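You operate a simulated robot arm through the tools that you are given. There is no shell and no other tool.

You run a simulated robot arm. Do the job below in one go: nothing can be reset, and whatever is moved stays where it is left.

TASK
Grease the middle of the lever arm, then swing it to its stop and back.
Fine: small flat brush, grease from the orange can, on the bending lever's arm; brush back in the black can; stops and dial stay. Set down upright: small flat brush. A coat counts when it lies all over at full strength: go over it till it gets no stronger.

It is judged by the outcome, as a careful person would: the job done as asked, and still so three seconds after it is handed in. It fails if anything else is knocked over, pushed out of place, dropped, spilled or broken.

THE ROBOT
A 6-joint arm with a two-finger parallel gripper, fixed in place. Base frame: the origin is at the foot of the arm, x ahead of it, y to its left, z up; the work surface is at about z = 87.2. Units: cm, rad, N and s.
With the tool pointing down near the work surface it reaches from about 26 to 68 cm from the base axis. Its first joint turns from -1.152 to 1.152 rad. Payload 2.9 kg.
The tool frame sits at the grasp point between the pads (the TCP): z along the fingers, y along the line on which they close. The tips reach 3 cm beyond it. Largest opening 11 cm; finger width 2, thickness 1; the body of the gripper, 4.8 by 11.2 cm, starts 5.5 cm behind the TCP.
Orientation is told as [roll, pitch, yaw] about the base's x, y, z axes, in that order, counted from this pose: with the fingers straight down and closing along the base's y, the tool's x points along the base's -x, its y along +y and its z along -z.

THE INTERFACE
- The arm moves only by the tool step_arm. Its argument "plan" is a list of rows, each an object (a shift or turn left out is 0, a gripper value left out holds the last) with "rot": the turn, a rotation vector about the base's x, y, z in rad, a list of three; "travel": the shift along the base's x, y, z in cm, a list of three; "fingers": the finger opening in cm, from 0 to 11. In form: [{"rot": [rx, ry, rz], "travel": [dx, dy, dz], "fingers": fingers}, ...]. A call has 1 to 20 rows; each row is the pose to reach, as a shift and turn from the pose commanded when the call began. Each row takes 0.2 s and may step no farther than 5 cm and 0.15 rad from the row before; otherwise, or with a gripper value out of range, the whole call is refused. Where a pose cannot be reached the arm comes as near as it can. A force on the tool above 90 N (or 10 N above the force at the start of the call, whichever is more), or a blocked arm, ends the call early, and 0.2 s more pass. The fingers move at their own pace (about 10.8 cm/s each) and stop on an object; they squeeze with about 34 N. The grip force told is the motor's: it shows also when the fingers shut on nothing. Time passes only in rows, and 0.2 s behind the last, so rows that repeat a pose let the fingers close. It gives the time, the measured TCP pose, the force on the tool (base axes), the opening and the grip force at its end, in the units of the frame above (readings bear some noise), with the torque about the TCP (base axes, N m) and any sound that the robot's microphone picked up.
- Cameras (640 x 400 px; columns grow to the right, rows downward): "scene" is fixed at [9.7, 45.14, 140.11]; the picture's right is [-0.60, -0.80, 0.00], its down [-0.41, 0.31, -0.86] and it looks along [0.68, -0.52, -0.51] (base axes); focal length 238 px, centre (320, 200). "wrist" rides on the gripper at [7.2, 1.7, -10.3] in the tool frame; the picture's right is [-0.23, 0.97, 0.00], its down [-0.76, -0.18, -0.62] and it looks along [-0.61, -0.14, 0.78] (tool axes); focal length 222 px, centre (320, 200). There is no depth. A picture from a camera that has moved, and an enlarged one, comes with that camera's place and axes in the base frame and with its lens. The place of the scene camera against the robot may be out by one fixed shift of up to 1.8 cm in any direction.
- capture(camera): a new picture of that camera. It takes no simulated time.
- enlarge(camera, box): a new picture of the part [left, top, right, bottom] of that camera's present view, enlarged. It takes no simulated time.
- sign_off(): hands the job in; it is judged then, once.

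Nothing tells you positions but the pictures and the camera data. Unless the task says otherwise, let go and move clear before handing in.

The tools are called after "Request:" as a command line: name --argument value ..., lists and objects as JSON in quotes. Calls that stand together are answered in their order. step_arm: Moves the arm, as the interface text tells. Its arguments: {"type":"object","properties":{"plan":{"type":"array","items":{"type":"object","properties":{"rot":{"type":"array","items":{"type":"number"}},"travel":{"type":"array","items":{"type":"number"}},"fingers":{"type":"number"}}}}},"required":["plan"]} The other tools are called the same way: capture (camera) takes a picture; enlarge (camera, box) takes an enlarged picture of a part of a camera's view; sign_off () hands the job in.

At the start:

```text
time: 0.0
ee_pos: [31.32, 22.9, 125.94]
ee_rot: [0.002, 0.0, 0.0]
force: [0.4, -0.1, -0.4]
wrist_torque: [0.0, -0.01, -0.01]
finger_gap: 10.99
gripper_force: 0.0
```

scene: 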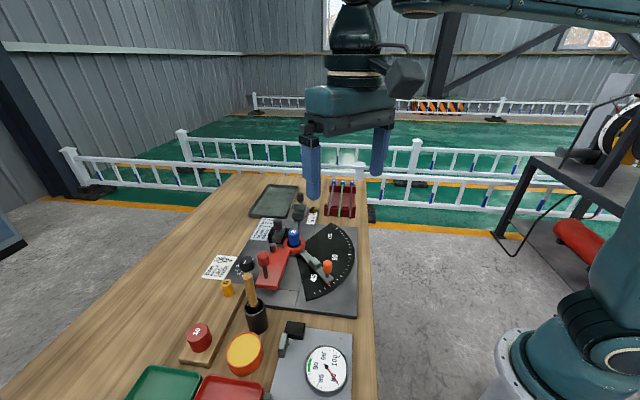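
wrist: 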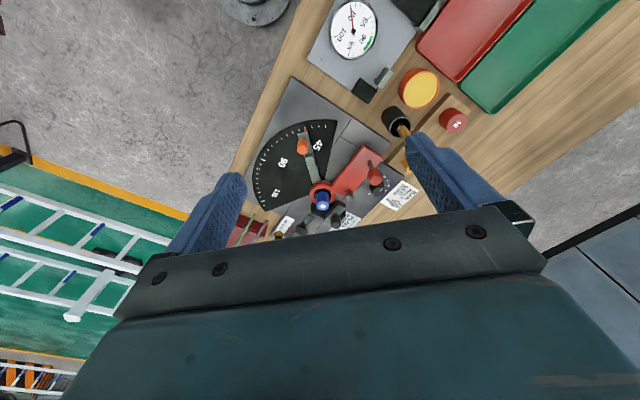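

I see a bench with a bending lever over a black dial, a brush standing in a black can, an orange can (grease) and a gauge. I'll look closer at each before moving anything.

Request:
enlarge --camera "scene" --box '[220, 210, 370, 310]'

Request:
enlarge --camera "scene" --box '[170, 250, 320, 400]'

Request:
enlarge --camera "wrist" --box '[230, 60, 430, 240]'

Request:
enlarge --camera "wrist" --box '[360, 50, 500, 150]'

Request:
enlarge --camera "scene" --box '[230, 160, 380, 240]'

```text
4.00 times, centred on (295, 260) of scene
camera zoom: at [9.7, 45.14, 140.11], right [-0.6, -0.8, 0.0], down [-0.41, 0.31, -0.86], along [0.68, -0.52, -0.51], focal length 952 px, centre (420, -40)
```

zoom: 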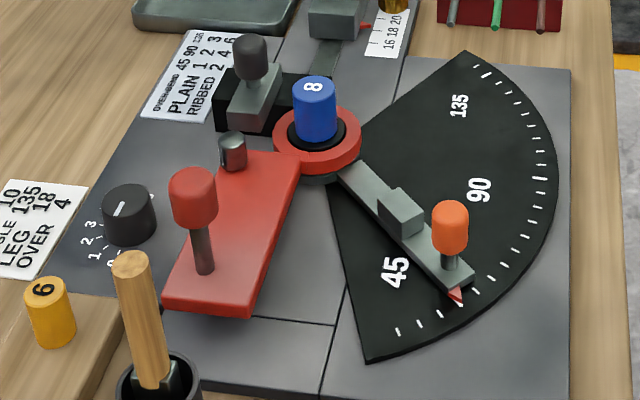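

```text
2.67 times, centred on (245, 325) of scene
camera zoom: at [9.7, 45.14, 140.11], right [-0.6, -0.8, 0.0], down [-0.41, 0.31, -0.86], along [0.68, -0.52, -0.51], focal length 635 px, centre (520, -133)
```

zoom: 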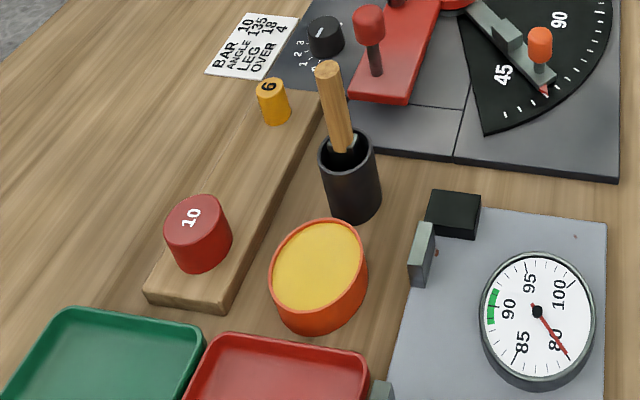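

```text
2.22 times, centred on (330, 150) of wrist
camera zoom: at [24.08, 24.58, 136.38], right [0.23, 0.97, 0.0], down [0.76, -0.18, 0.62], along [0.61, -0.14, -0.78], focal length 494 px, centre (298, 311)
```

zoom: 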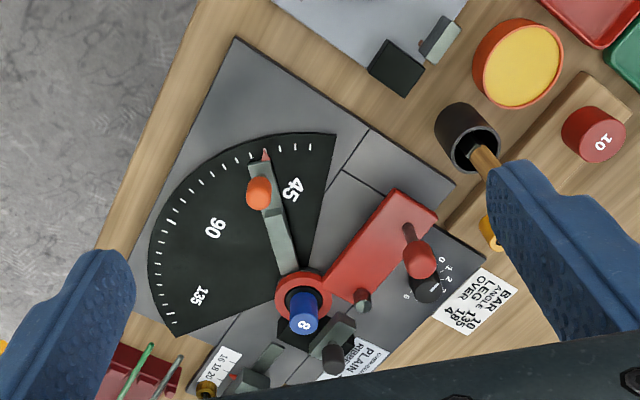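

```text
4.00 times, centred on (430, 100) of wrist
camera zoom: at [24.08, 24.58, 136.38], right [0.23, 0.97, 0.0], down [0.76, -0.18, 0.62], along [0.61, -0.14, -0.78], focal length 888 px, centre (-120, 600)
```

zoom: 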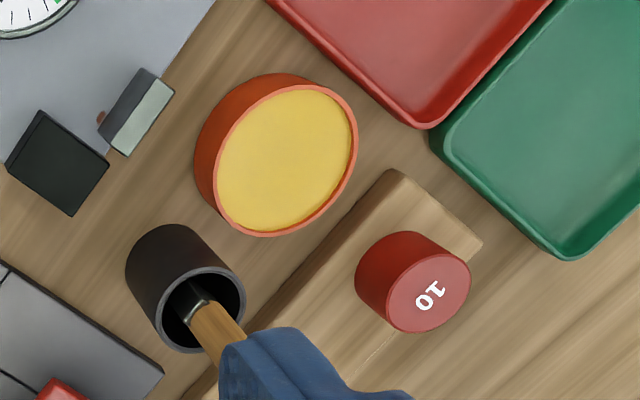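

```text
4.27 times, centred on (305, 200) of scene
camera zoom: at [9.7, 45.14, 140.11], right [-0.6, -0.8, 0.0], down [-0.41, 0.31, -0.86], along [0.68, -0.52, -0.51], focal length 1016 px, centre (384, 200)
```

zoom: 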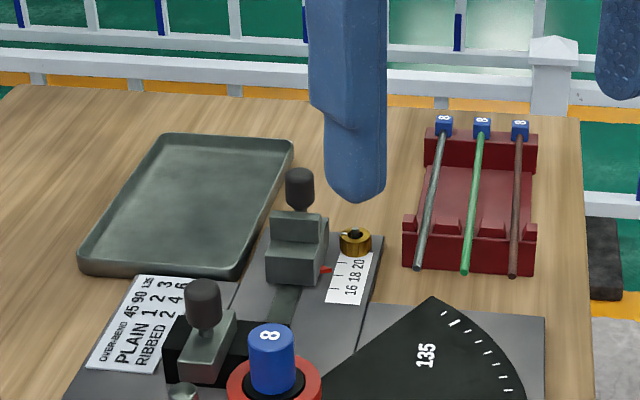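

The bench holds a bender: a red lever arm with a red-capped handle (pivot near x≈58, y≈17), a grey angle stop with an orange knob, a brush in a black can (about x≈44, y≈36) and an orange grease can. I'll move the wrist camera to get views from different places so I can triangulate.

Request:
step_arm --plan '[{"travel": [-0.5, 3.5, -2]}, {"travel": [-1, 7, -4]}, {"travel": [-1.5, 10.5, -6]}, {"travel": [-2, 13, -8]}, {"travel": [-2, 13, -8]}]'

Request:
capture --camera "wrist"

Request:
capture --camera "scene"

```text
time: 1.2
ee_pos: [29.38, 36.11, 117.86]
ee_rot: [0.002, 0.001, 0.001]
force: [0.1, -0.9, -0.1]
wrist_torque: [0.01, -0.01, -0.02]
finger_gap: 11.0
gripper_force: 0.1
```

```text
taken
camera wrist: at [22.1, 37.75, 128.23], right [0.23, 0.97, 0.0], down [0.76, -0.18, 0.62], along [0.61, -0.14, -0.78], focal length 222 px, centre (320, 200)
```

wrist: 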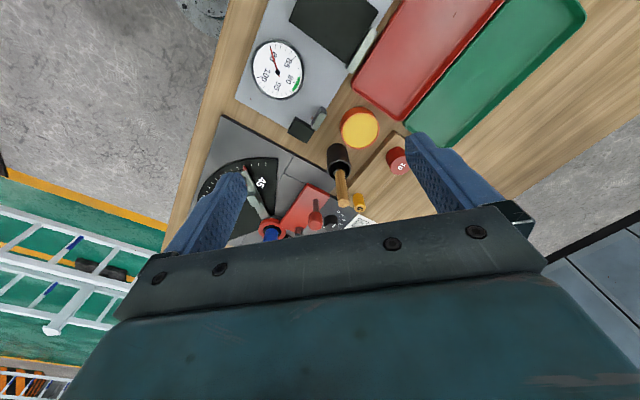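

```text
taken
```

scene: 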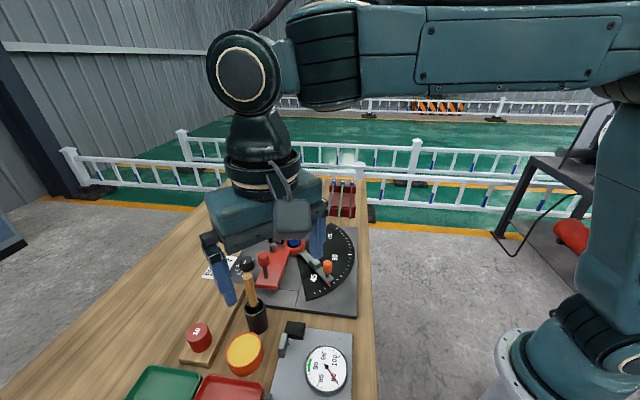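

Request:
enlarge --camera "wrist" --box '[290, 90, 450, 220]'

Request:
enlarge --camera "wrist" --box '[230, 150, 390, 250]'

```text
3.08 times, centred on (370, 155) of wrist
camera zoom: at [22.1, 37.75, 128.23], right [0.23, 0.97, 0.0], down [0.76, -0.18, 0.62], along [0.61, -0.14, -0.78], focal length 684 px, centre (166, 338)
```

zoom: 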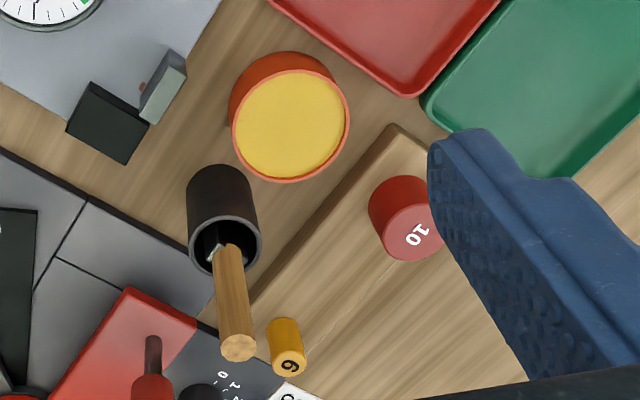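

```text
4.00 times, centred on (310, 200) of wrist
camera zoom: at [22.1, 37.75, 128.23], right [0.23, 0.97, 0.0], down [0.76, -0.18, 0.62], along [0.61, -0.14, -0.78], focal length 888 px, centre (360, 200)
```

zoom: 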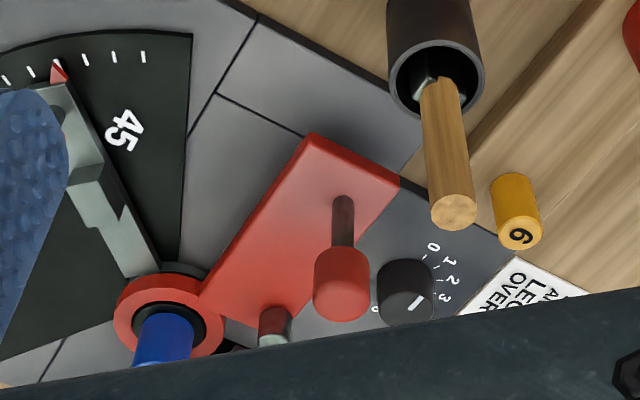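

The black can is near (43.5, 36.4) with its rim at about z 92.6, and the brush handle top is near (44.8, 36.3, 101). The grease is near (38.3, 41.3, 90), and the lever plate lies at z≈89.4. I'll zoom in on the brush to see how its flat side faces.

Request:
enlarge --camera "scene" --box '[230, 265, 290, 340]'

Request:
enlarge --camera "wrist" --box '[315, 140, 365, 215]'

Request:
enlarge --camera "scene" --box '[240, 230, 340, 300]'

```text
5.33 times, centred on (260, 302) of scene
camera zoom: at [9.7, 45.14, 140.11], right [-0.6, -0.8, 0.0], down [-0.41, 0.31, -0.86], along [0.68, -0.52, -0.51], focal length 1269 px, centre (640, -347)
```

zoom: 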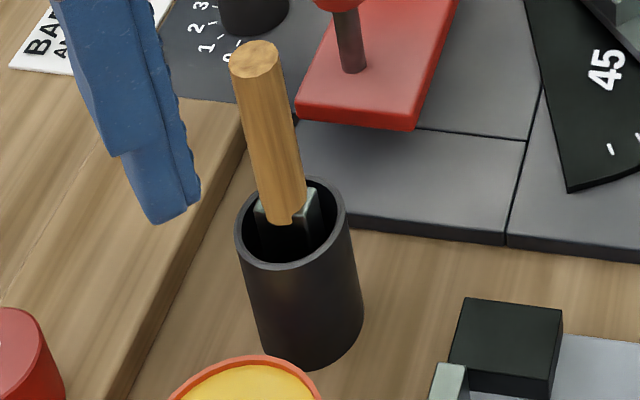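

```text
5.33 times, centred on (340, 178) of wrist
camera zoom: at [22.1, 37.75, 128.23], right [0.23, 0.97, 0.0], down [0.76, -0.18, 0.62], along [0.61, -0.14, -0.78], focal length 1185 px, centre (213, 320)
```

zoom: 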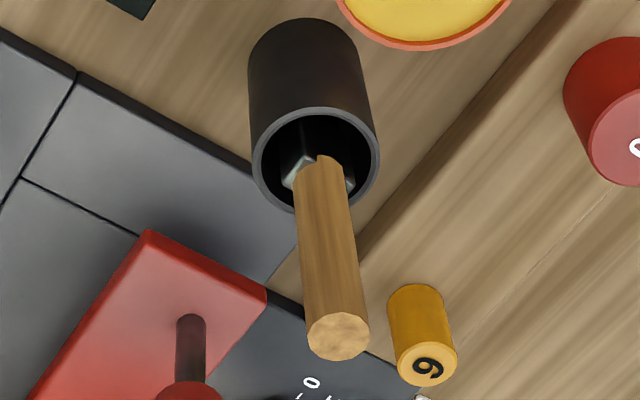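

```text
5.71 times, centred on (290, 265) of scene
camera zoom: at [9.7, 45.14, 140.11], right [-0.6, -0.8, 0.0], down [-0.41, 0.31, -0.86], along [0.68, -0.52, -0.51], focal length 1360 px, centre (491, -171)
```

zoom: 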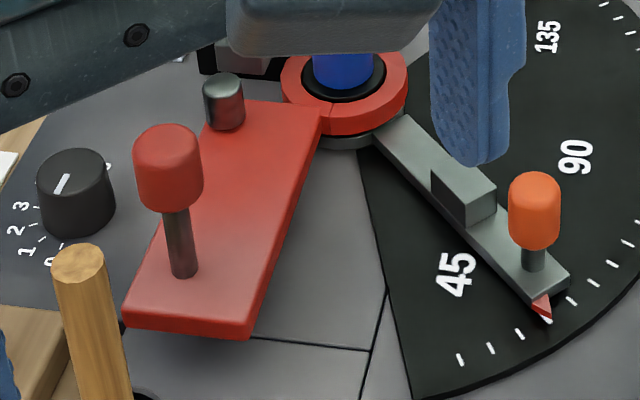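

The brush stands nearly upright and centred in its can at about (43.8, 36.45), with the handle from z≈92.6 to 102.4 and its flat width along y. The lever plate runs at about 135° from the pivot, with its middle near (55, 25.8). I'll go above the brush and check the alignment.

Request:
step_arm --plan '[{"travel": [3.6, 0.1, -1]}, {"travel": [7.2, 0.2, -2]}, {"travel": [10.8, 0.3, -4]}, {"travel": [14.4, 0.4, -6]}, {"travel": [14.4, 0.4, -8]}, {"travel": [14.4, 0.4, -8]}]'

Request:
capture --camera "wrist"

Request:
enlarge --camera "scene" --box '[200, 230, 340, 330]'

```text
time: 2.6
ee_pos: [43.82, 36.24, 110.06]
ee_rot: [0.002, 0.0, -0.001]
force: [-0.2, 0.0, 0.8]
wrist_torque: [-0.01, -0.01, -0.02]
finger_gap: 11.02
gripper_force: 0.1
```

```text
taken
camera wrist: at [36.61, 37.89, 120.39], right [0.23, 0.97, 0.0], down [0.76, -0.18, 0.62], along [0.61, -0.14, -0.78], focal length 222 px, centre (320, 200)
```

wrist: 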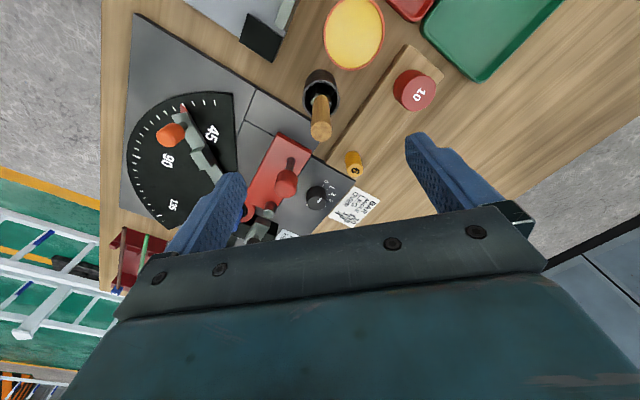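

```text
4.00 times, centred on (270, 280) of scene
camera zoom: at [9.7, 45.14, 140.11], right [-0.6, -0.8, 0.0], down [-0.41, 0.31, -0.86], along [0.68, -0.52, -0.51], focal length 952 px, centre (520, -120)
```

zoom: 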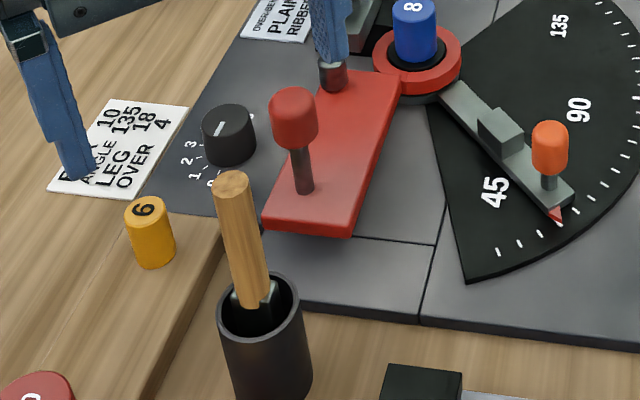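

Request:
enlarge --camera "wrist" --box '[270, 50, 370, 150]'

Request:
enlarge --camera "wrist" --box '[190, 100, 350, 220]'

```text
4.00 times, centred on (320, 100) of wrist
camera zoom: at [36.61, 37.89, 120.39], right [0.23, 0.97, 0.0], down [0.76, -0.18, 0.62], along [0.61, -0.14, -0.78], focal length 888 px, centre (320, 600)
```

zoom: 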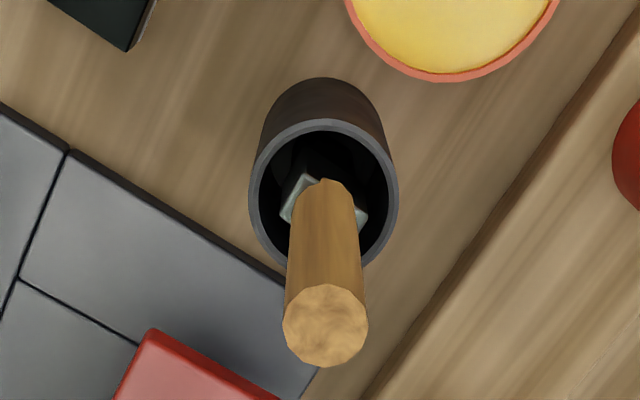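

```text
3.33 times, centred on (270, 160) of wrist
camera zoom: at [36.61, 37.89, 120.39], right [0.23, 0.97, 0.0], down [0.76, -0.18, 0.62], along [0.61, -0.14, -0.78], focal length 740 px, centre (487, 333)
```

zoom: 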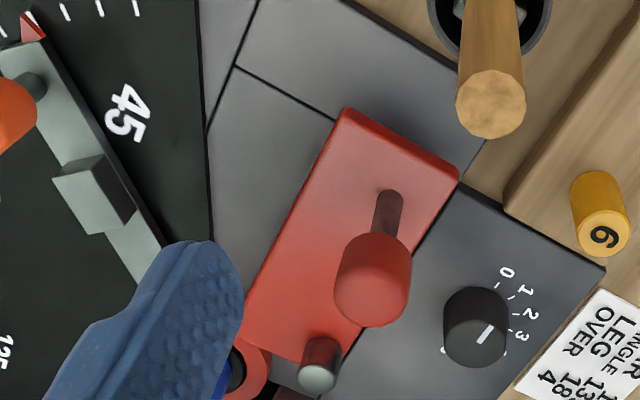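

Two views agree: the handle axis is at about (43.45, 36.45), with its top at z≈102.7 and the can rim at about 93. I'll descend with the fingers open to TCP z≈98.7 and close gently on the handle.

Request:
step_arm --plan '[{"travel": [-0.35, 0.2, 0]}, {"travel": [-0.35, 0.2, -4]}, {"travel": [-0.35, 0.2, -8]}, {"travel": [-0.35, 0.2, -11.3]}, {"travel": [-0.35, 0.2, -11.3], "fingers": 5}, {"travel": [-0.35, 0.2, -11.3], "fingers": 3.2}, {"travel": [-0.35, 0.2, -11.3], "fingers": 3.2}]'

Request:
capture --camera "wrist"

Request:
enlarge --camera "scene" --box '[200, 250, 320, 340]'

```text
time: 4.2
ee_pos: [43.44, 36.51, 98.97]
ee_rot: [0.002, -0.003, 0.001]
force: [-0.6, 0.8, -0.3]
wrist_torque: [0.02, 0.02, -0.01]
finger_gap: 3.18
gripper_force: 0.0
```

```text
taken
camera wrist: at [36.12, 38.14, 109.25], right [0.23, 0.97, 0.0], down [0.76, -0.18, 0.62], along [0.61, -0.14, -0.78], focal length 222 px, centre (320, 200)
```

wrist: 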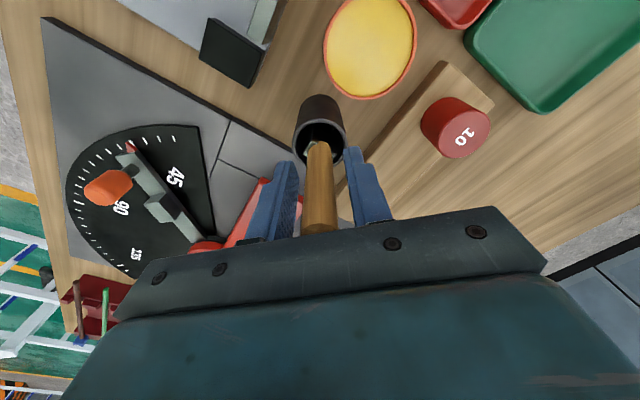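

```text
4.44 times, centred on (260, 295) of scene
camera zoom: at [9.7, 45.14, 140.11], right [-0.6, -0.8, 0.0], down [-0.41, 0.31, -0.86], along [0.68, -0.52, -0.51], focal length 1058 px, centre (587, -222)
```

zoom: 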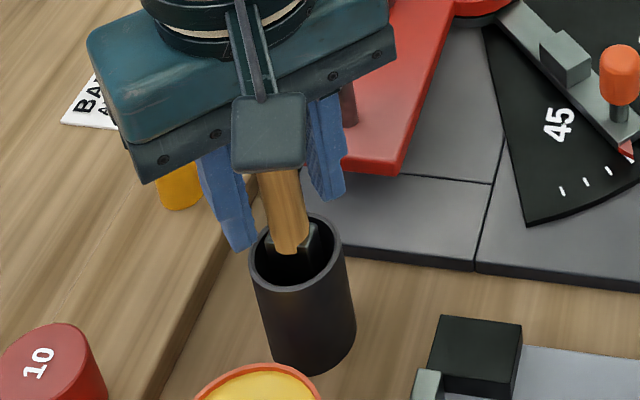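

The handle sits between the pads. I'll close slowly until they grip.

Request:
step_arm --plan '[{"fingers": 2.6}, {"fingers": 2.2}, {"fingers": 1.9}, {"fingers": 1.6}, {"fingers": 1.2}, {"fingers": 0}, {"fingers": 0}]'

Request:
enlarge --camera "wrist" --box '[240, 80, 400, 240]'

```text
time: 5.8
ee_pos: [43.29, 36.51, 98.78]
ee_rot: [0.001, 0.001, -0.001]
force: [0.6, -0.4, -0.8]
wrist_torque: [-0.03, 0.06, 0.03]
finger_gap: 1.71
gripper_force: 33.4
```

```text
2.50 times, centred on (320, 160) of wrist
camera zoom: at [36.11, 38.14, 109.26], right [0.23, 0.97, 0.0], down [0.76, -0.18, 0.62], along [0.61, -0.14, -0.78], focal length 555 px, centre (320, 300)
```

zoom: 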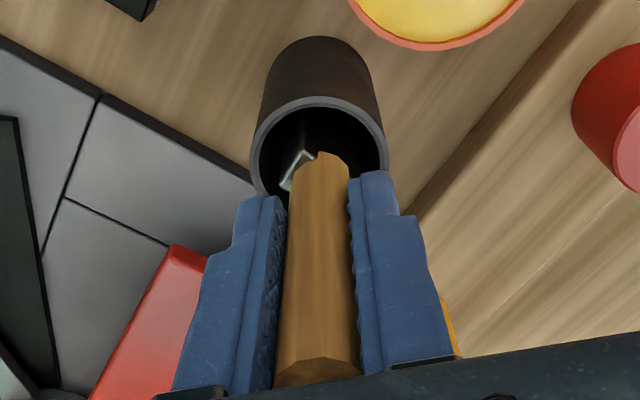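

The brush is gripped (gap 1.71, 33 N). I'll lift it straight up out of the can.

Request:
step_arm --plan '[{"travel": [0, 0, 1.5]}, {"travel": [0, 0, 3.5]}, {"travel": [0, 0, 6]}, {"travel": [0, 0, 9]}, {"travel": [0, 0, 9]}]'

Request:
capture --camera "wrist"

Request:
capture --camera "scene"

Request:
enlarge --camera "scene" --box '[200, 230, 320, 340]'

Request:
enlarge --camera "wrist" --box '[240, 80, 400, 240]'

```text
time: 7.0
ee_pos: [43.45, 36.44, 107.81]
ee_rot: [0.001, 0.002, 0.0]
force: [-0.3, -0.3, -1.1]
wrist_torque: [0.01, -0.01, -0.01]
finger_gap: 1.73
gripper_force: 33.4
```

```text
taken
camera wrist: at [36.24, 38.06, 118.21], right [0.23, 0.97, 0.0], down [0.76, -0.18, 0.62], along [0.61, -0.14, -0.78], focal length 222 px, centre (320, 200)
```

wrist: 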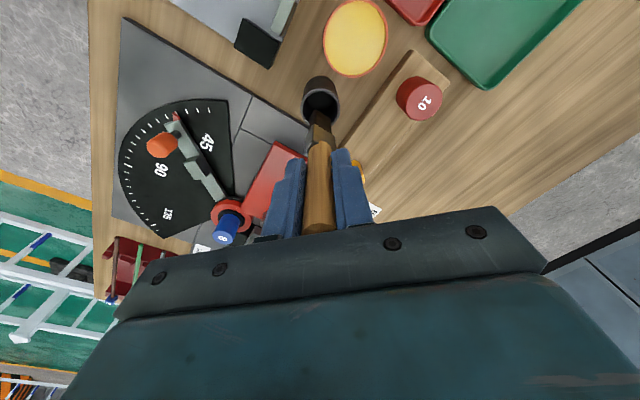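

```text
taken
```

scene: 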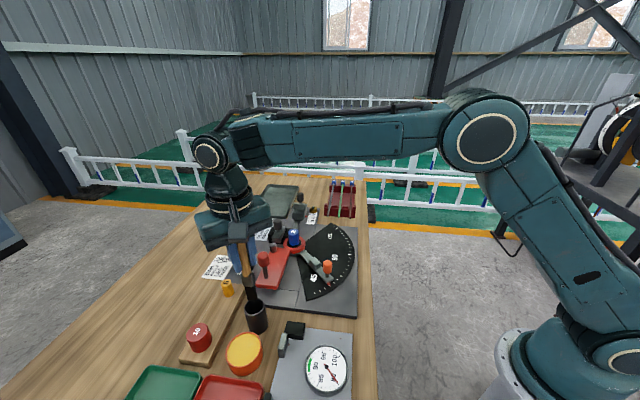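

```text
3.64 times, centred on (260, 285) of scene
camera zoom: at [9.7, 45.14, 140.11], right [-0.6, -0.8, 0.0], down [-0.41, 0.31, -0.86], along [0.68, -0.52, -0.51], focal length 866 px, centre (538, -109)
```

zoom: 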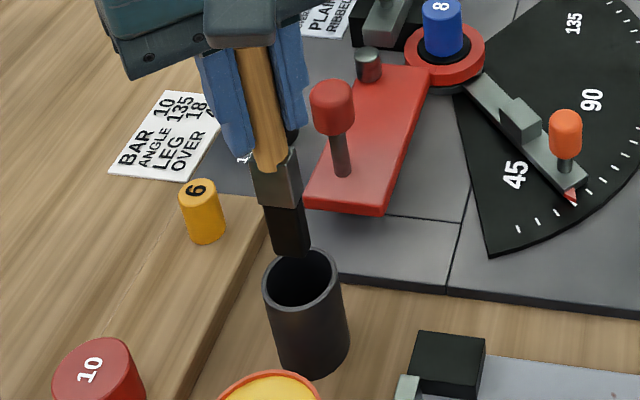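

```text
2.50 times, centred on (320, 160) of wrist
camera zoom: at [36.24, 38.06, 118.21], right [0.23, 0.97, 0.0], down [0.76, -0.18, 0.62], along [0.61, -0.14, -0.78], focal length 555 px, centre (320, 300)
```

zoom: 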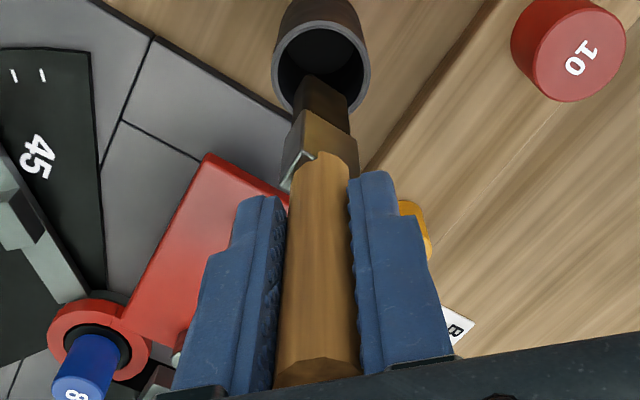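

The brush is out, with dark bristles ending about 11.1 cm below the TCP. I'll zoom in to see exactly how the flat of the bristles is turned.

Request:
enlarge --camera "scene" --box '[235, 255, 275, 310]'

Request:
enlarge --camera "wrist" --box '[295, 70, 345, 150]'

```text
7.27 times, centred on (255, 282) of scene
camera zoom: at [9.7, 45.14, 140.11], right [-0.6, -0.8, 0.0], down [-0.41, 0.31, -0.86], along [0.68, -0.52, -0.51], focal length 1731 px, centre (793, -400)
```

zoom: 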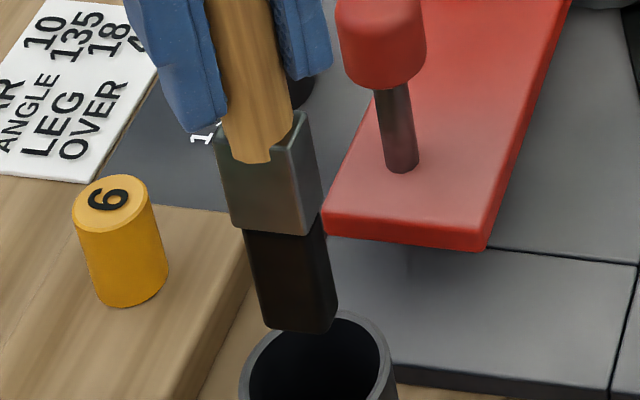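

```text
5.00 times, centred on (320, 110) of wrist
camera zoom: at [36.24, 38.06, 118.21], right [0.23, 0.97, 0.0], down [0.76, -0.18, 0.62], along [0.61, -0.14, -0.78], focal length 1111 px, centre (320, 650)
```

zoom: 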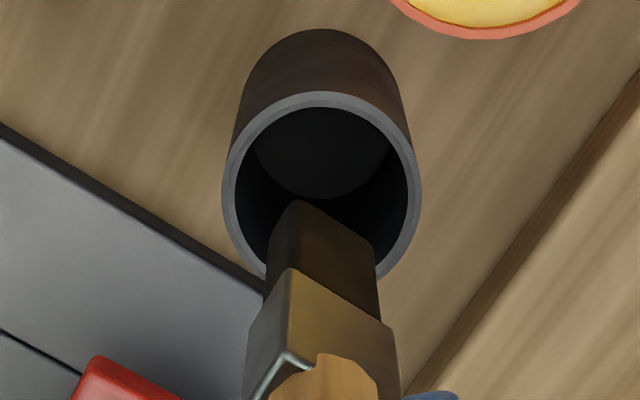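

The brush's wide side lies along 45°, square across the lever arm, so no turn is needed. Next I move over the orange can at about (38.3, 41.3) and come down until the tip is just above the grease.

Request:
step_arm --plan '[{"travel": [-1.7, 1.6, 0]}, {"travel": [-3.4, 3.2, 0]}, {"travel": [-5.1, 4.8, 0]}, {"travel": [-5.1, 4.8, -2.5]}, {"travel": [-5.1, 4.8, -5]}, {"travel": [-5.1, 4.8, -5]}]'

Request:
capture --camera "wrist"

Request:
enlarge --camera "wrist" --box '[260, 60, 380, 180]'

Request:
enlarge --camera "scene" --box '[200, 290, 300, 390]'

```text
time: 8.4
ee_pos: [38.39, 41.38, 102.8]
ee_rot: [0.002, -0.001, -0.002]
force: [0.1, -0.6, -0.5]
wrist_torque: [-0.03, 0.0, 0.0]
finger_gap: 1.73
gripper_force: 34.1
```

```text
taken
camera wrist: at [31.15, 43.04, 113.1], right [0.23, 0.97, 0.0], down [0.76, -0.18, 0.62], along [0.61, -0.14, -0.78], focal length 222 px, centre (320, 200)
```

wrist: 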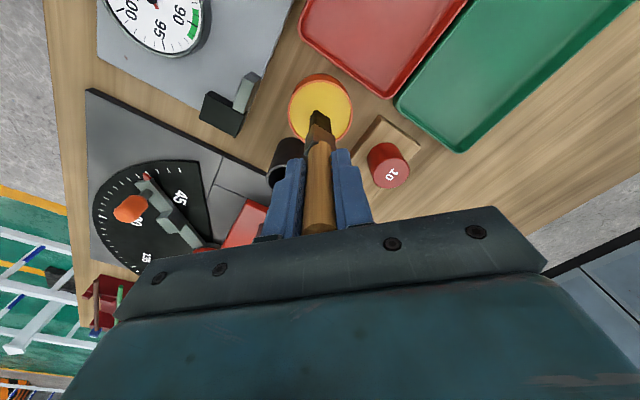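

```text
3.33 times, centred on (320, 120) of wrist
camera zoom: at [31.15, 43.04, 113.1], right [0.23, 0.97, 0.0], down [0.76, -0.18, 0.62], along [0.61, -0.14, -0.78], focal length 740 px, centre (320, 467)
```

zoom: 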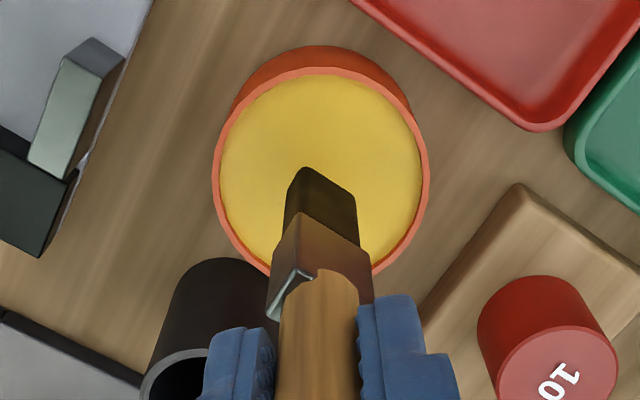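

```text
4.00 times, centred on (250, 340) of scene
camera zoom: at [9.7, 45.14, 140.11], right [-0.6, -0.8, 0.0], down [-0.41, 0.31, -0.86], along [0.68, -0.52, -0.51], focal length 952 px, centre (600, -360)
```

zoom: 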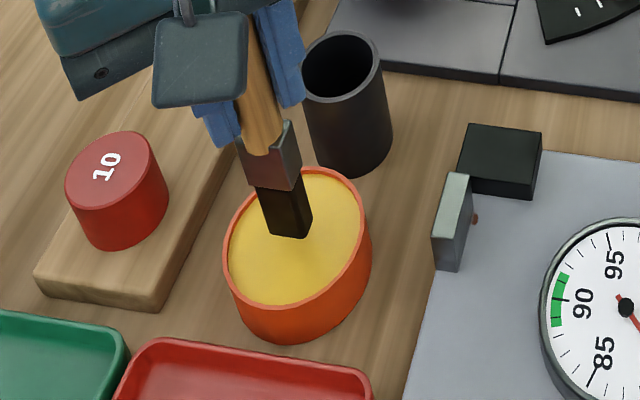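

The bristles are centred over the grease, about a centimetre above it. I'll lower them in small steps, watching the force.

Request:
step_arm --plan '[{"travel": [0, 0, -0.5]}, {"travel": [0, 0, -1.0]}, {"travel": [0, 0, -1.5]}, {"travel": [0, 0, -2.0]}, {"travel": [0, 0, -2.0]}]'

Request:
enlarge --camera "wrist" --box '[260, 60, 380, 180]'

Request:
enlarge --camera "scene" --box '[215, 300, 285, 370]'

```text
time: 9.6
ee_pos: [38.33, 41.46, 100.88]
ee_rot: [0.007, -0.003, -0.001]
force: [2.1, -1.9, 28.8]
wrist_torque: [-0.26, -0.35, 0.0]
finger_gap: 1.75
gripper_force: 33.9
```

```text
3.33 times, centred on (320, 120) of wrist
camera zoom: at [31.11, 43.01, 111.31], right [0.23, 0.97, 0.01], down [0.76, -0.18, 0.63], along [0.61, -0.14, -0.78], focal length 740 px, centre (320, 467)
```

zoom: 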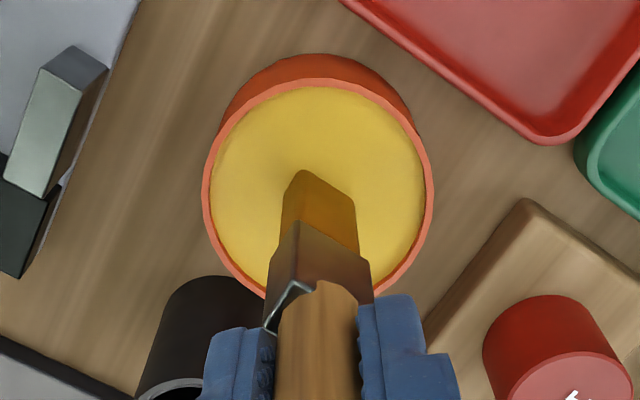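

```text
5.71 times, centred on (250, 335) of scene
camera zoom: at [9.67, 45.1, 140.13], right [-0.6, -0.8, 0.0], down [-0.41, 0.31, -0.86], along [0.68, -0.52, -0.51], focal length 1360 px, centre (720, -571)
```

zoom: 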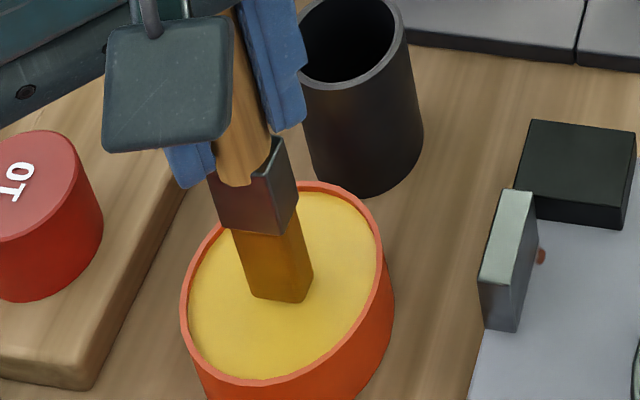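

The force of 28.8 N shows the bristles touched the grease, and they have turned amber with load. I'll lift and check the load and whether the brush slipped in the grip.

Request:
step_arm --plan '[{"travel": [0, 0, 0.5]}, {"travel": [0, 0, 2]}, {"travel": [0, 0, 4]}, {"travel": [0, 0, 4]}]'

Request:
enlarge --camera "wrist" --box '[260, 60, 380, 180]'

Request:
enlarge --camera "scene" --box '[205, 270, 285, 370]'

```text
time: 10.6
ee_pos: [38.25, 41.38, 104.57]
ee_rot: [0.0, 0.001, 0.001]
force: [-0.1, -0.3, -0.6]
wrist_torque: [0.01, 0.0, 0.01]
finger_gap: 1.75
gripper_force: 33.7
```

```text
3.33 times, centred on (320, 120) of wrist
camera zoom: at [31.05, 43.08, 114.98], right [0.23, 0.97, 0.0], down [0.76, -0.18, 0.62], along [0.61, -0.14, -0.78], focal length 740 px, centre (320, 467)
```

zoom: 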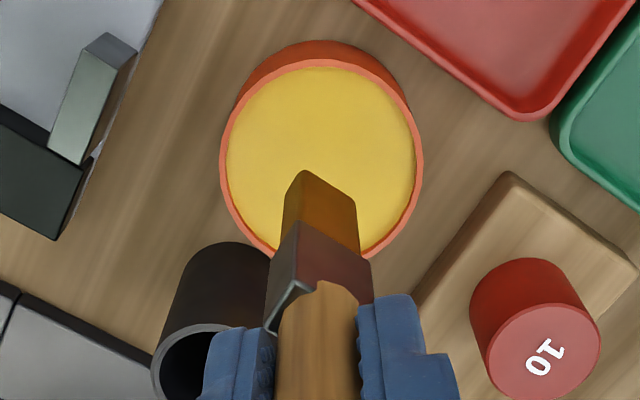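

```text
4.00 times, centred on (245, 320) of scene
camera zoom: at [9.7, 45.14, 140.11], right [-0.6, -0.8, 0.0], down [-0.41, 0.31, -0.86], along [0.68, -0.52, -0.51], focal length 952 px, centre (620, -280)
```

zoom: 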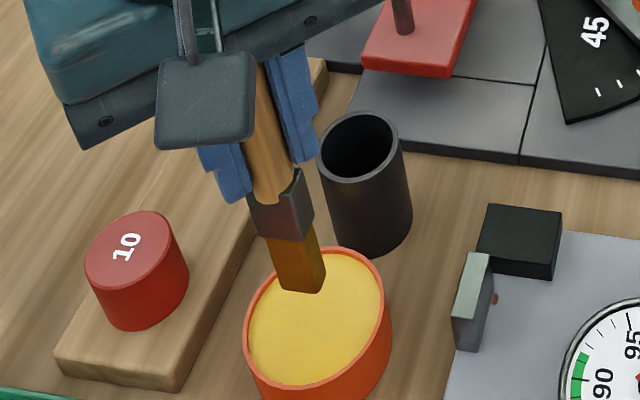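

The bristles are loaded and the brush slid up only about 2–3 mm in the grip. I'll raise it well above the lever handle's cap (top at about 97) and carry it over the middle of the lever arm, around (54.2, 26.5).

Request:
step_arm --plan '[{"travel": [0, 0, 4]}, {"travel": [0, 0, 8]}, {"travel": [3.2, -3.0, 8]}, {"travel": [6.4, -6.0, 8]}, {"travel": [9.6, -9.0, 8]}, {"travel": [12.8, -12.0, 8]}, {"travel": [15.9, -14.9, 8]}, {"travel": [15.9, -14.9, 8]}]'

Request:
capture --camera "wrist"

Request:
enlarge --camera "wrist" --box '[240, 60, 400, 180]'

Request:
enlarge --camera "scene" --box '[230, 200, 350, 300]'

```text
time: 12.4
ee_pos: [54.45, 26.35, 112.67]
ee_rot: [0.002, 0.001, 0.001]
force: [-0.4, 0.5, -1.2]
wrist_torque: [-0.01, 0.01, 0.0]
finger_gap: 1.76
gripper_force: 34.8
```

```text
taken
camera wrist: at [47.15, 27.99, 123.04], right [0.23, 0.97, 0.0], down [0.76, -0.18, 0.62], along [0.61, -0.14, -0.78], focal length 222 px, centre (320, 200)
```

wrist: 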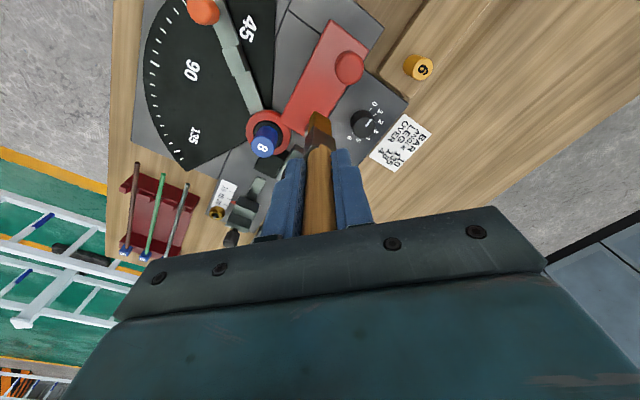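

```text
3.33 times, centred on (320, 120) of wrist
camera zoom: at [47.15, 27.99, 123.04], right [0.23, 0.97, 0.0], down [0.76, -0.18, 0.62], along [0.61, -0.14, -0.78], focal length 740 px, centre (320, 467)
```

zoom: 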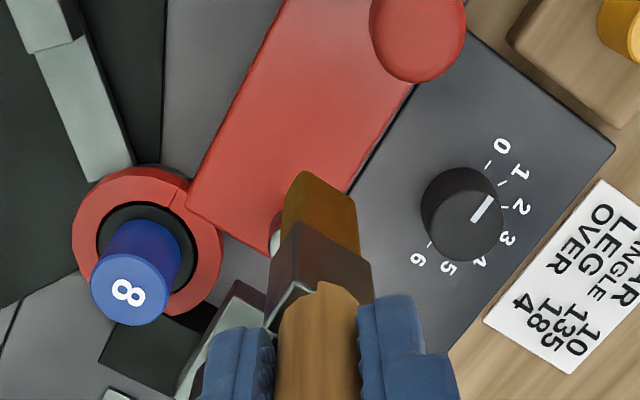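

```text
4.00 times, centred on (290, 250) of scene
camera zoom: at [9.7, 45.14, 140.11], right [-0.6, -0.8, 0.0], down [-0.41, 0.31, -0.86], along [0.68, -0.52, -0.51], focal length 952 px, centre (440, 0)
```

zoom: 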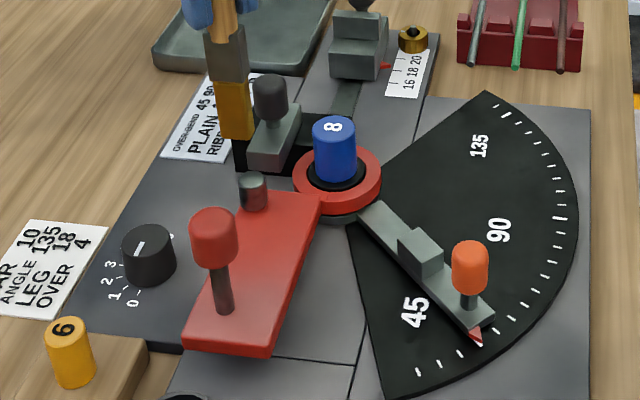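

The brush is above the arm's middle, with the plate measured at about 5.8 cm wide and 13.6 cm long. I'll descend to just above the surface.

Request:
step_arm --plan '[{"travel": [0, 0, -4]}, {"travel": [0, 0, -8]}, {"travel": [0, 0, -10.5]}, {"travel": [0, 0, -11.3]}, {"travel": [0, 0, -11.3]}]'

Request:
enlarge --camera "wrist" --box '[240, 60, 400, 180]'

Request:
enlarge --camera "scene" --box '[240, 210, 320, 290]'

```text
time: 13.6
ee_pos: [54.39, 26.5, 101.72]
ee_rot: [0.006, -0.008, 0.0]
force: [1.1, -2.5, 28.3]
wrist_torque: [-0.25, -0.34, -0.02]
finger_gap: 1.73
gripper_force: 34.2
```

```text
3.33 times, centred on (320, 120) of wrist
camera zoom: at [47.04, 28.03, 112.07], right [0.23, 0.97, 0.01], down [0.76, -0.18, 0.63], along [0.61, -0.14, -0.78], focal length 740 px, centre (320, 467)
```

zoom: 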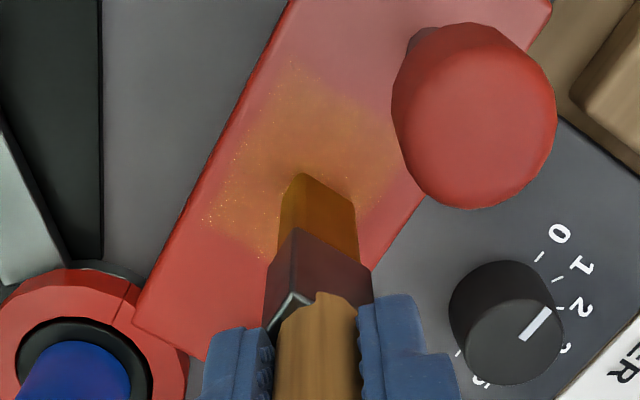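

```text
5.00 times, centred on (280, 250) of scene
camera zoom: at [9.65, 45.11, 140.13], right [-0.6, -0.8, 0.0], down [-0.41, 0.31, -0.86], along [0.68, -0.52, -0.51], focal length 1190 px, centre (520, -50)
```

zoom: 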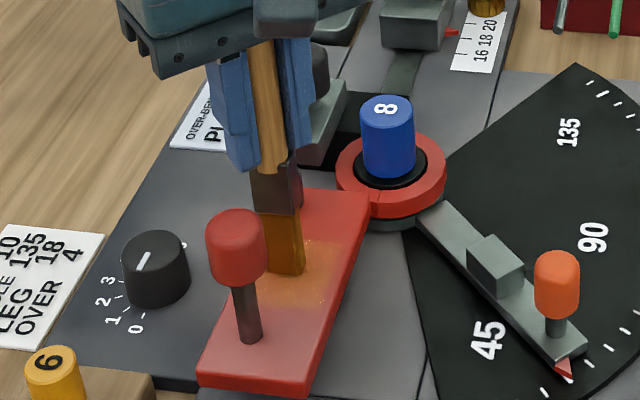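

I'm already in contact at 101.7 (28 N), and a faint amber film shows over a patch about 5×5 cm in the arm's middle. I'll raise to look at it clearly before stroking with lighter pressure.

Request:
step_arm --plan '[{"travel": [0, 0, 0.5]}, {"travel": [0, 0, 3]}, {"travel": [2.5, -2.5, 5]}, {"travel": [4.5, -4.0, 7]}, {"travel": [4.5, -4.0, 7]}]'

Request:
enlarge --camera "wrist" --box '[260, 10, 420, 130]'

Request:
enlarge --camera "scene" --box '[240, 210, 320, 290]'

```text
time: 14.8
ee_pos: [58.8, 22.22, 108.44]
ee_rot: [0.001, 0.003, 0.0]
force: [-1.0, 0.7, -0.4]
wrist_torque: [-0.04, -0.01, 0.02]
finger_gap: 1.72
gripper_force: 33.8
```

```text
3.33 times, centred on (340, 70) of wrist
camera zoom: at [51.52, 23.94, 118.87], right [0.23, 0.97, 0.0], down [0.76, -0.18, 0.62], along [0.61, -0.14, -0.78], focal length 740 px, centre (253, 633)
```

zoom: 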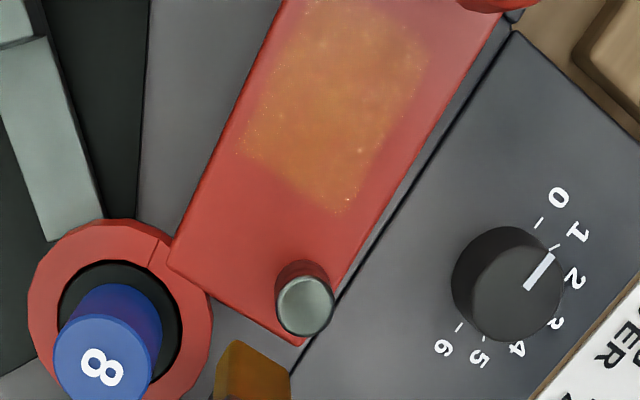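

```text
5.00 times, centred on (280, 250) of scene
camera zoom: at [9.7, 45.14, 140.11], right [-0.6, -0.8, 0.0], down [-0.41, 0.31, -0.86], along [0.68, -0.52, -0.51], focal length 1190 px, centre (520, -50)
```

zoom: 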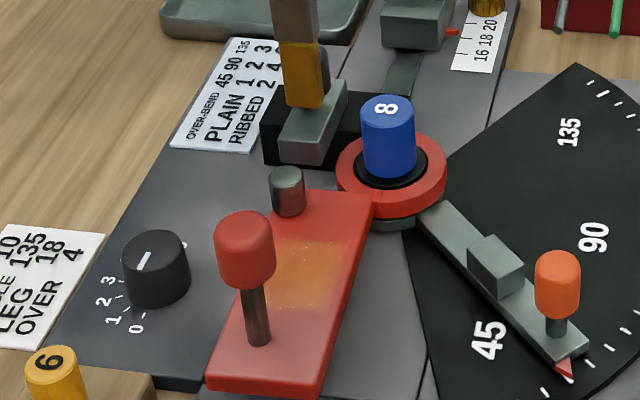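

The patch is a rectangle roughly 5.5 × 4.3 cm and still faint. I'll start at its pivot-side, leading-edge corner and settle the brush with a lighter press before stroking lengthwise.

Request:
step_arm --plan '[{"travel": [-4.16, 1.18, -1]}, {"travel": [-4.16, 1.18, -5]}, {"travel": [-4.16, 1.18, -6.3]}, {"travel": [-4.16, 1.18, -6.6]}, {"travel": [-4.16, 1.18, -6.6]}]'

Request:
enlarge --camera "wrist" --box '[240, 60, 400, 180]'

Request:
enlarge --camera "scene" --box '[240, 210, 320, 290]'

```text
time: 16.0
ee_pos: [54.48, 23.45, 101.77]
ee_rot: [0.002, -0.001, 0.0]
force: [-0.9, 0.1, 3.2]
wrist_torque: [0.09, 0.05, 0.03]
finger_gap: 1.73
gripper_force: 34.4
```

```text
3.33 times, centred on (320, 120) of wrist
camera zoom: at [47.21, 25.16, 112.14], right [0.23, 0.97, 0.0], down [0.76, -0.18, 0.62], along [0.61, -0.14, -0.78], focal length 740 px, centre (320, 467)
```

zoom: 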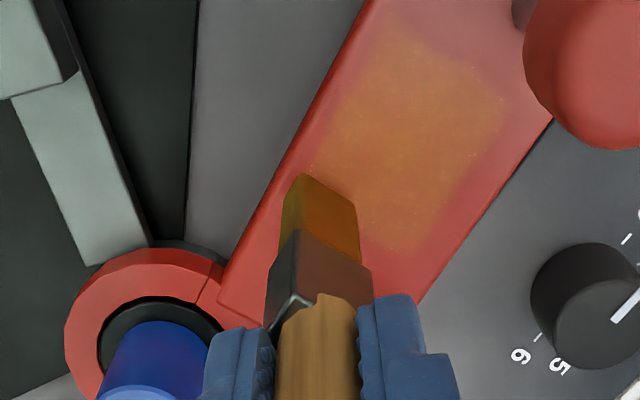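

```text
5.00 times, centred on (280, 250) of scene
camera zoom: at [9.69, 45.14, 140.12], right [-0.6, -0.8, 0.0], down [-0.41, 0.31, -0.86], along [0.68, -0.52, -0.51], focal length 1190 px, centre (520, -50)
```

zoom: 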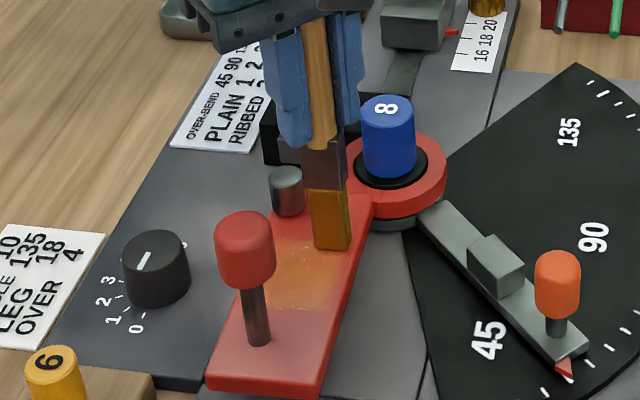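

It's in light contact (3 N) at the patch's corner. Now I stroke lengthwise along this edge and back, with slight pressure.

Request:
step_arm --plan '[{"travel": [-0.7, 0.7, -0.07]}, {"travel": [-1.4, 1.4, -0.07]}, {"travel": [-2.1, 2.1, -0.07]}, {"travel": [-2.8, 2.8, -0.07]}, {"travel": [-3.5, 3.5, -0.07]}, {"travel": [-2.8, 2.8, -0.07]}, {"travel": [-2.1, 2.1, -0.07]}, {"travel": [-1.4, 1.4, -0.07]}, {"travel": [-0.7, 0.7, -0.07]}, {"travel": [0, 0, -0.07]}]'

Request:
enlarge --camera "wrist" --box '[240, 60, 400, 180]'

Request:
enlarge --camera "scene" --box '[240, 210, 320, 290]'

```text
time: 18.2
ee_pos: [54.49, 23.51, 101.67]
ee_rot: [0.002, 0.002, -0.001]
force: [-0.7, 0.6, 0.8]
wrist_torque: [0.06, -0.01, 0.03]
finger_gap: 1.72
gripper_force: 34.7
```

```text
3.33 times, centred on (320, 120) of wrist
camera zoom: at [47.24, 25.21, 112.14], right [0.23, 0.97, 0.0], down [0.76, -0.18, 0.62], along [0.61, -0.14, -0.78], focal length 740 px, centre (320, 467)
```

zoom: 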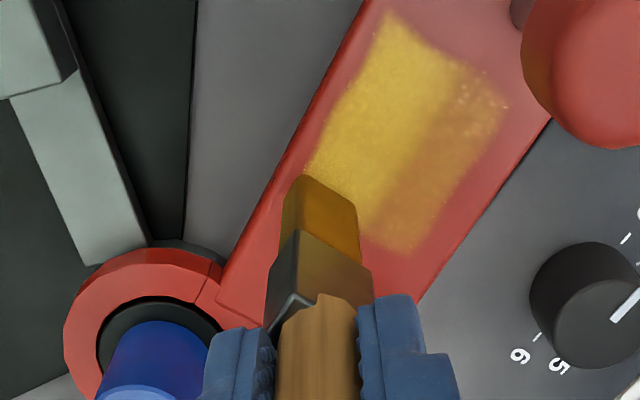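

```text
5.00 times, centred on (280, 250) of scene
camera zoom: at [9.69, 45.14, 140.11], right [-0.6, -0.8, 0.0], down [-0.41, 0.31, -0.86], along [0.68, -0.52, -0.51], focal length 1190 px, centre (520, -50)
```

zoom: 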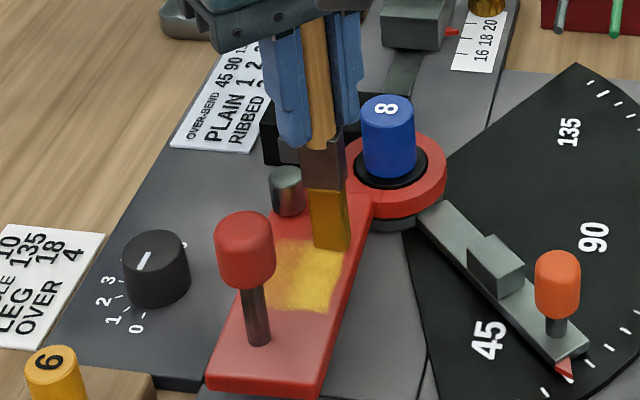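

Stroking works: the stroked half has gone from faint to solid yellow. Next is the lane on the handle side, stopping short of the lever handle's cap.

Request:
step_arm --plan '[{"travel": [0.75, 0.75, 0]}, {"travel": [1.48, 1.48, 0]}, {"travel": [0.83, 2.13, 0]}, {"travel": [0.18, 2.78, 0]}, {"travel": [-0.47, 3.43, 0]}, {"travel": [-1.12, 4.08, 0]}, {"travel": [-0.47, 3.43, 0]}, {"travel": [0.18, 2.78, 0]}, {"travel": [0.83, 2.13, 0]}, {"travel": [1.48, 1.48, 0]}, {"travel": [1.48, 1.48, 0]}]'

Request:
enlarge --camera "wrist" --box '[240, 60, 400, 180]'

Request:
enlarge --camera "scene" --box '[240, 210, 320, 290]'

```text
time: 20.6
ee_pos: [55.88, 25.05, 101.64]
ee_rot: [0.002, 0.002, 0.001]
force: [0.3, 1.4, 1.3]
wrist_torque: [0.08, -0.01, 0.05]
finger_gap: 1.72
gripper_force: 34.3
```

```text
3.33 times, centred on (320, 120) of wrist
camera zoom: at [48.72, 26.7, 112.14], right [0.23, 0.97, 0.0], down [0.76, -0.18, 0.62], along [0.61, -0.14, -0.78], focal length 740 px, centre (320, 467)
```

zoom: 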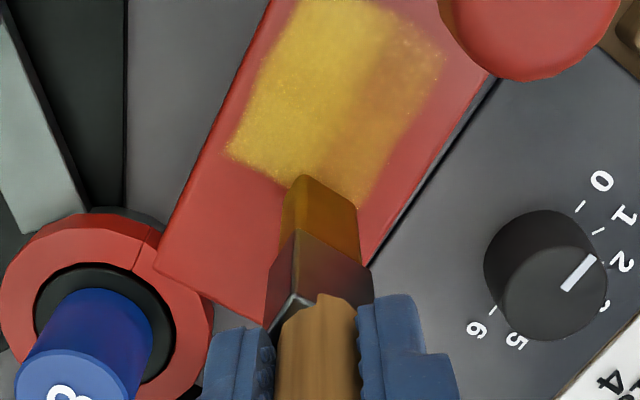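

```text
5.00 times, centred on (280, 250) of scene
camera zoom: at [9.7, 45.14, 140.11], right [-0.6, -0.8, 0.0], down [-0.41, 0.31, -0.86], along [0.68, -0.52, -0.51], focal length 1190 px, centre (520, -50)
```

zoom: 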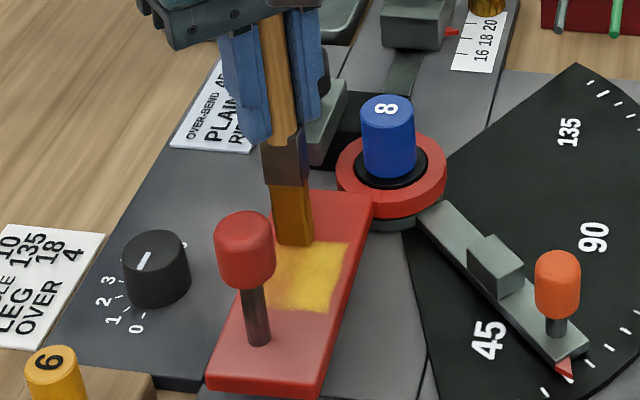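

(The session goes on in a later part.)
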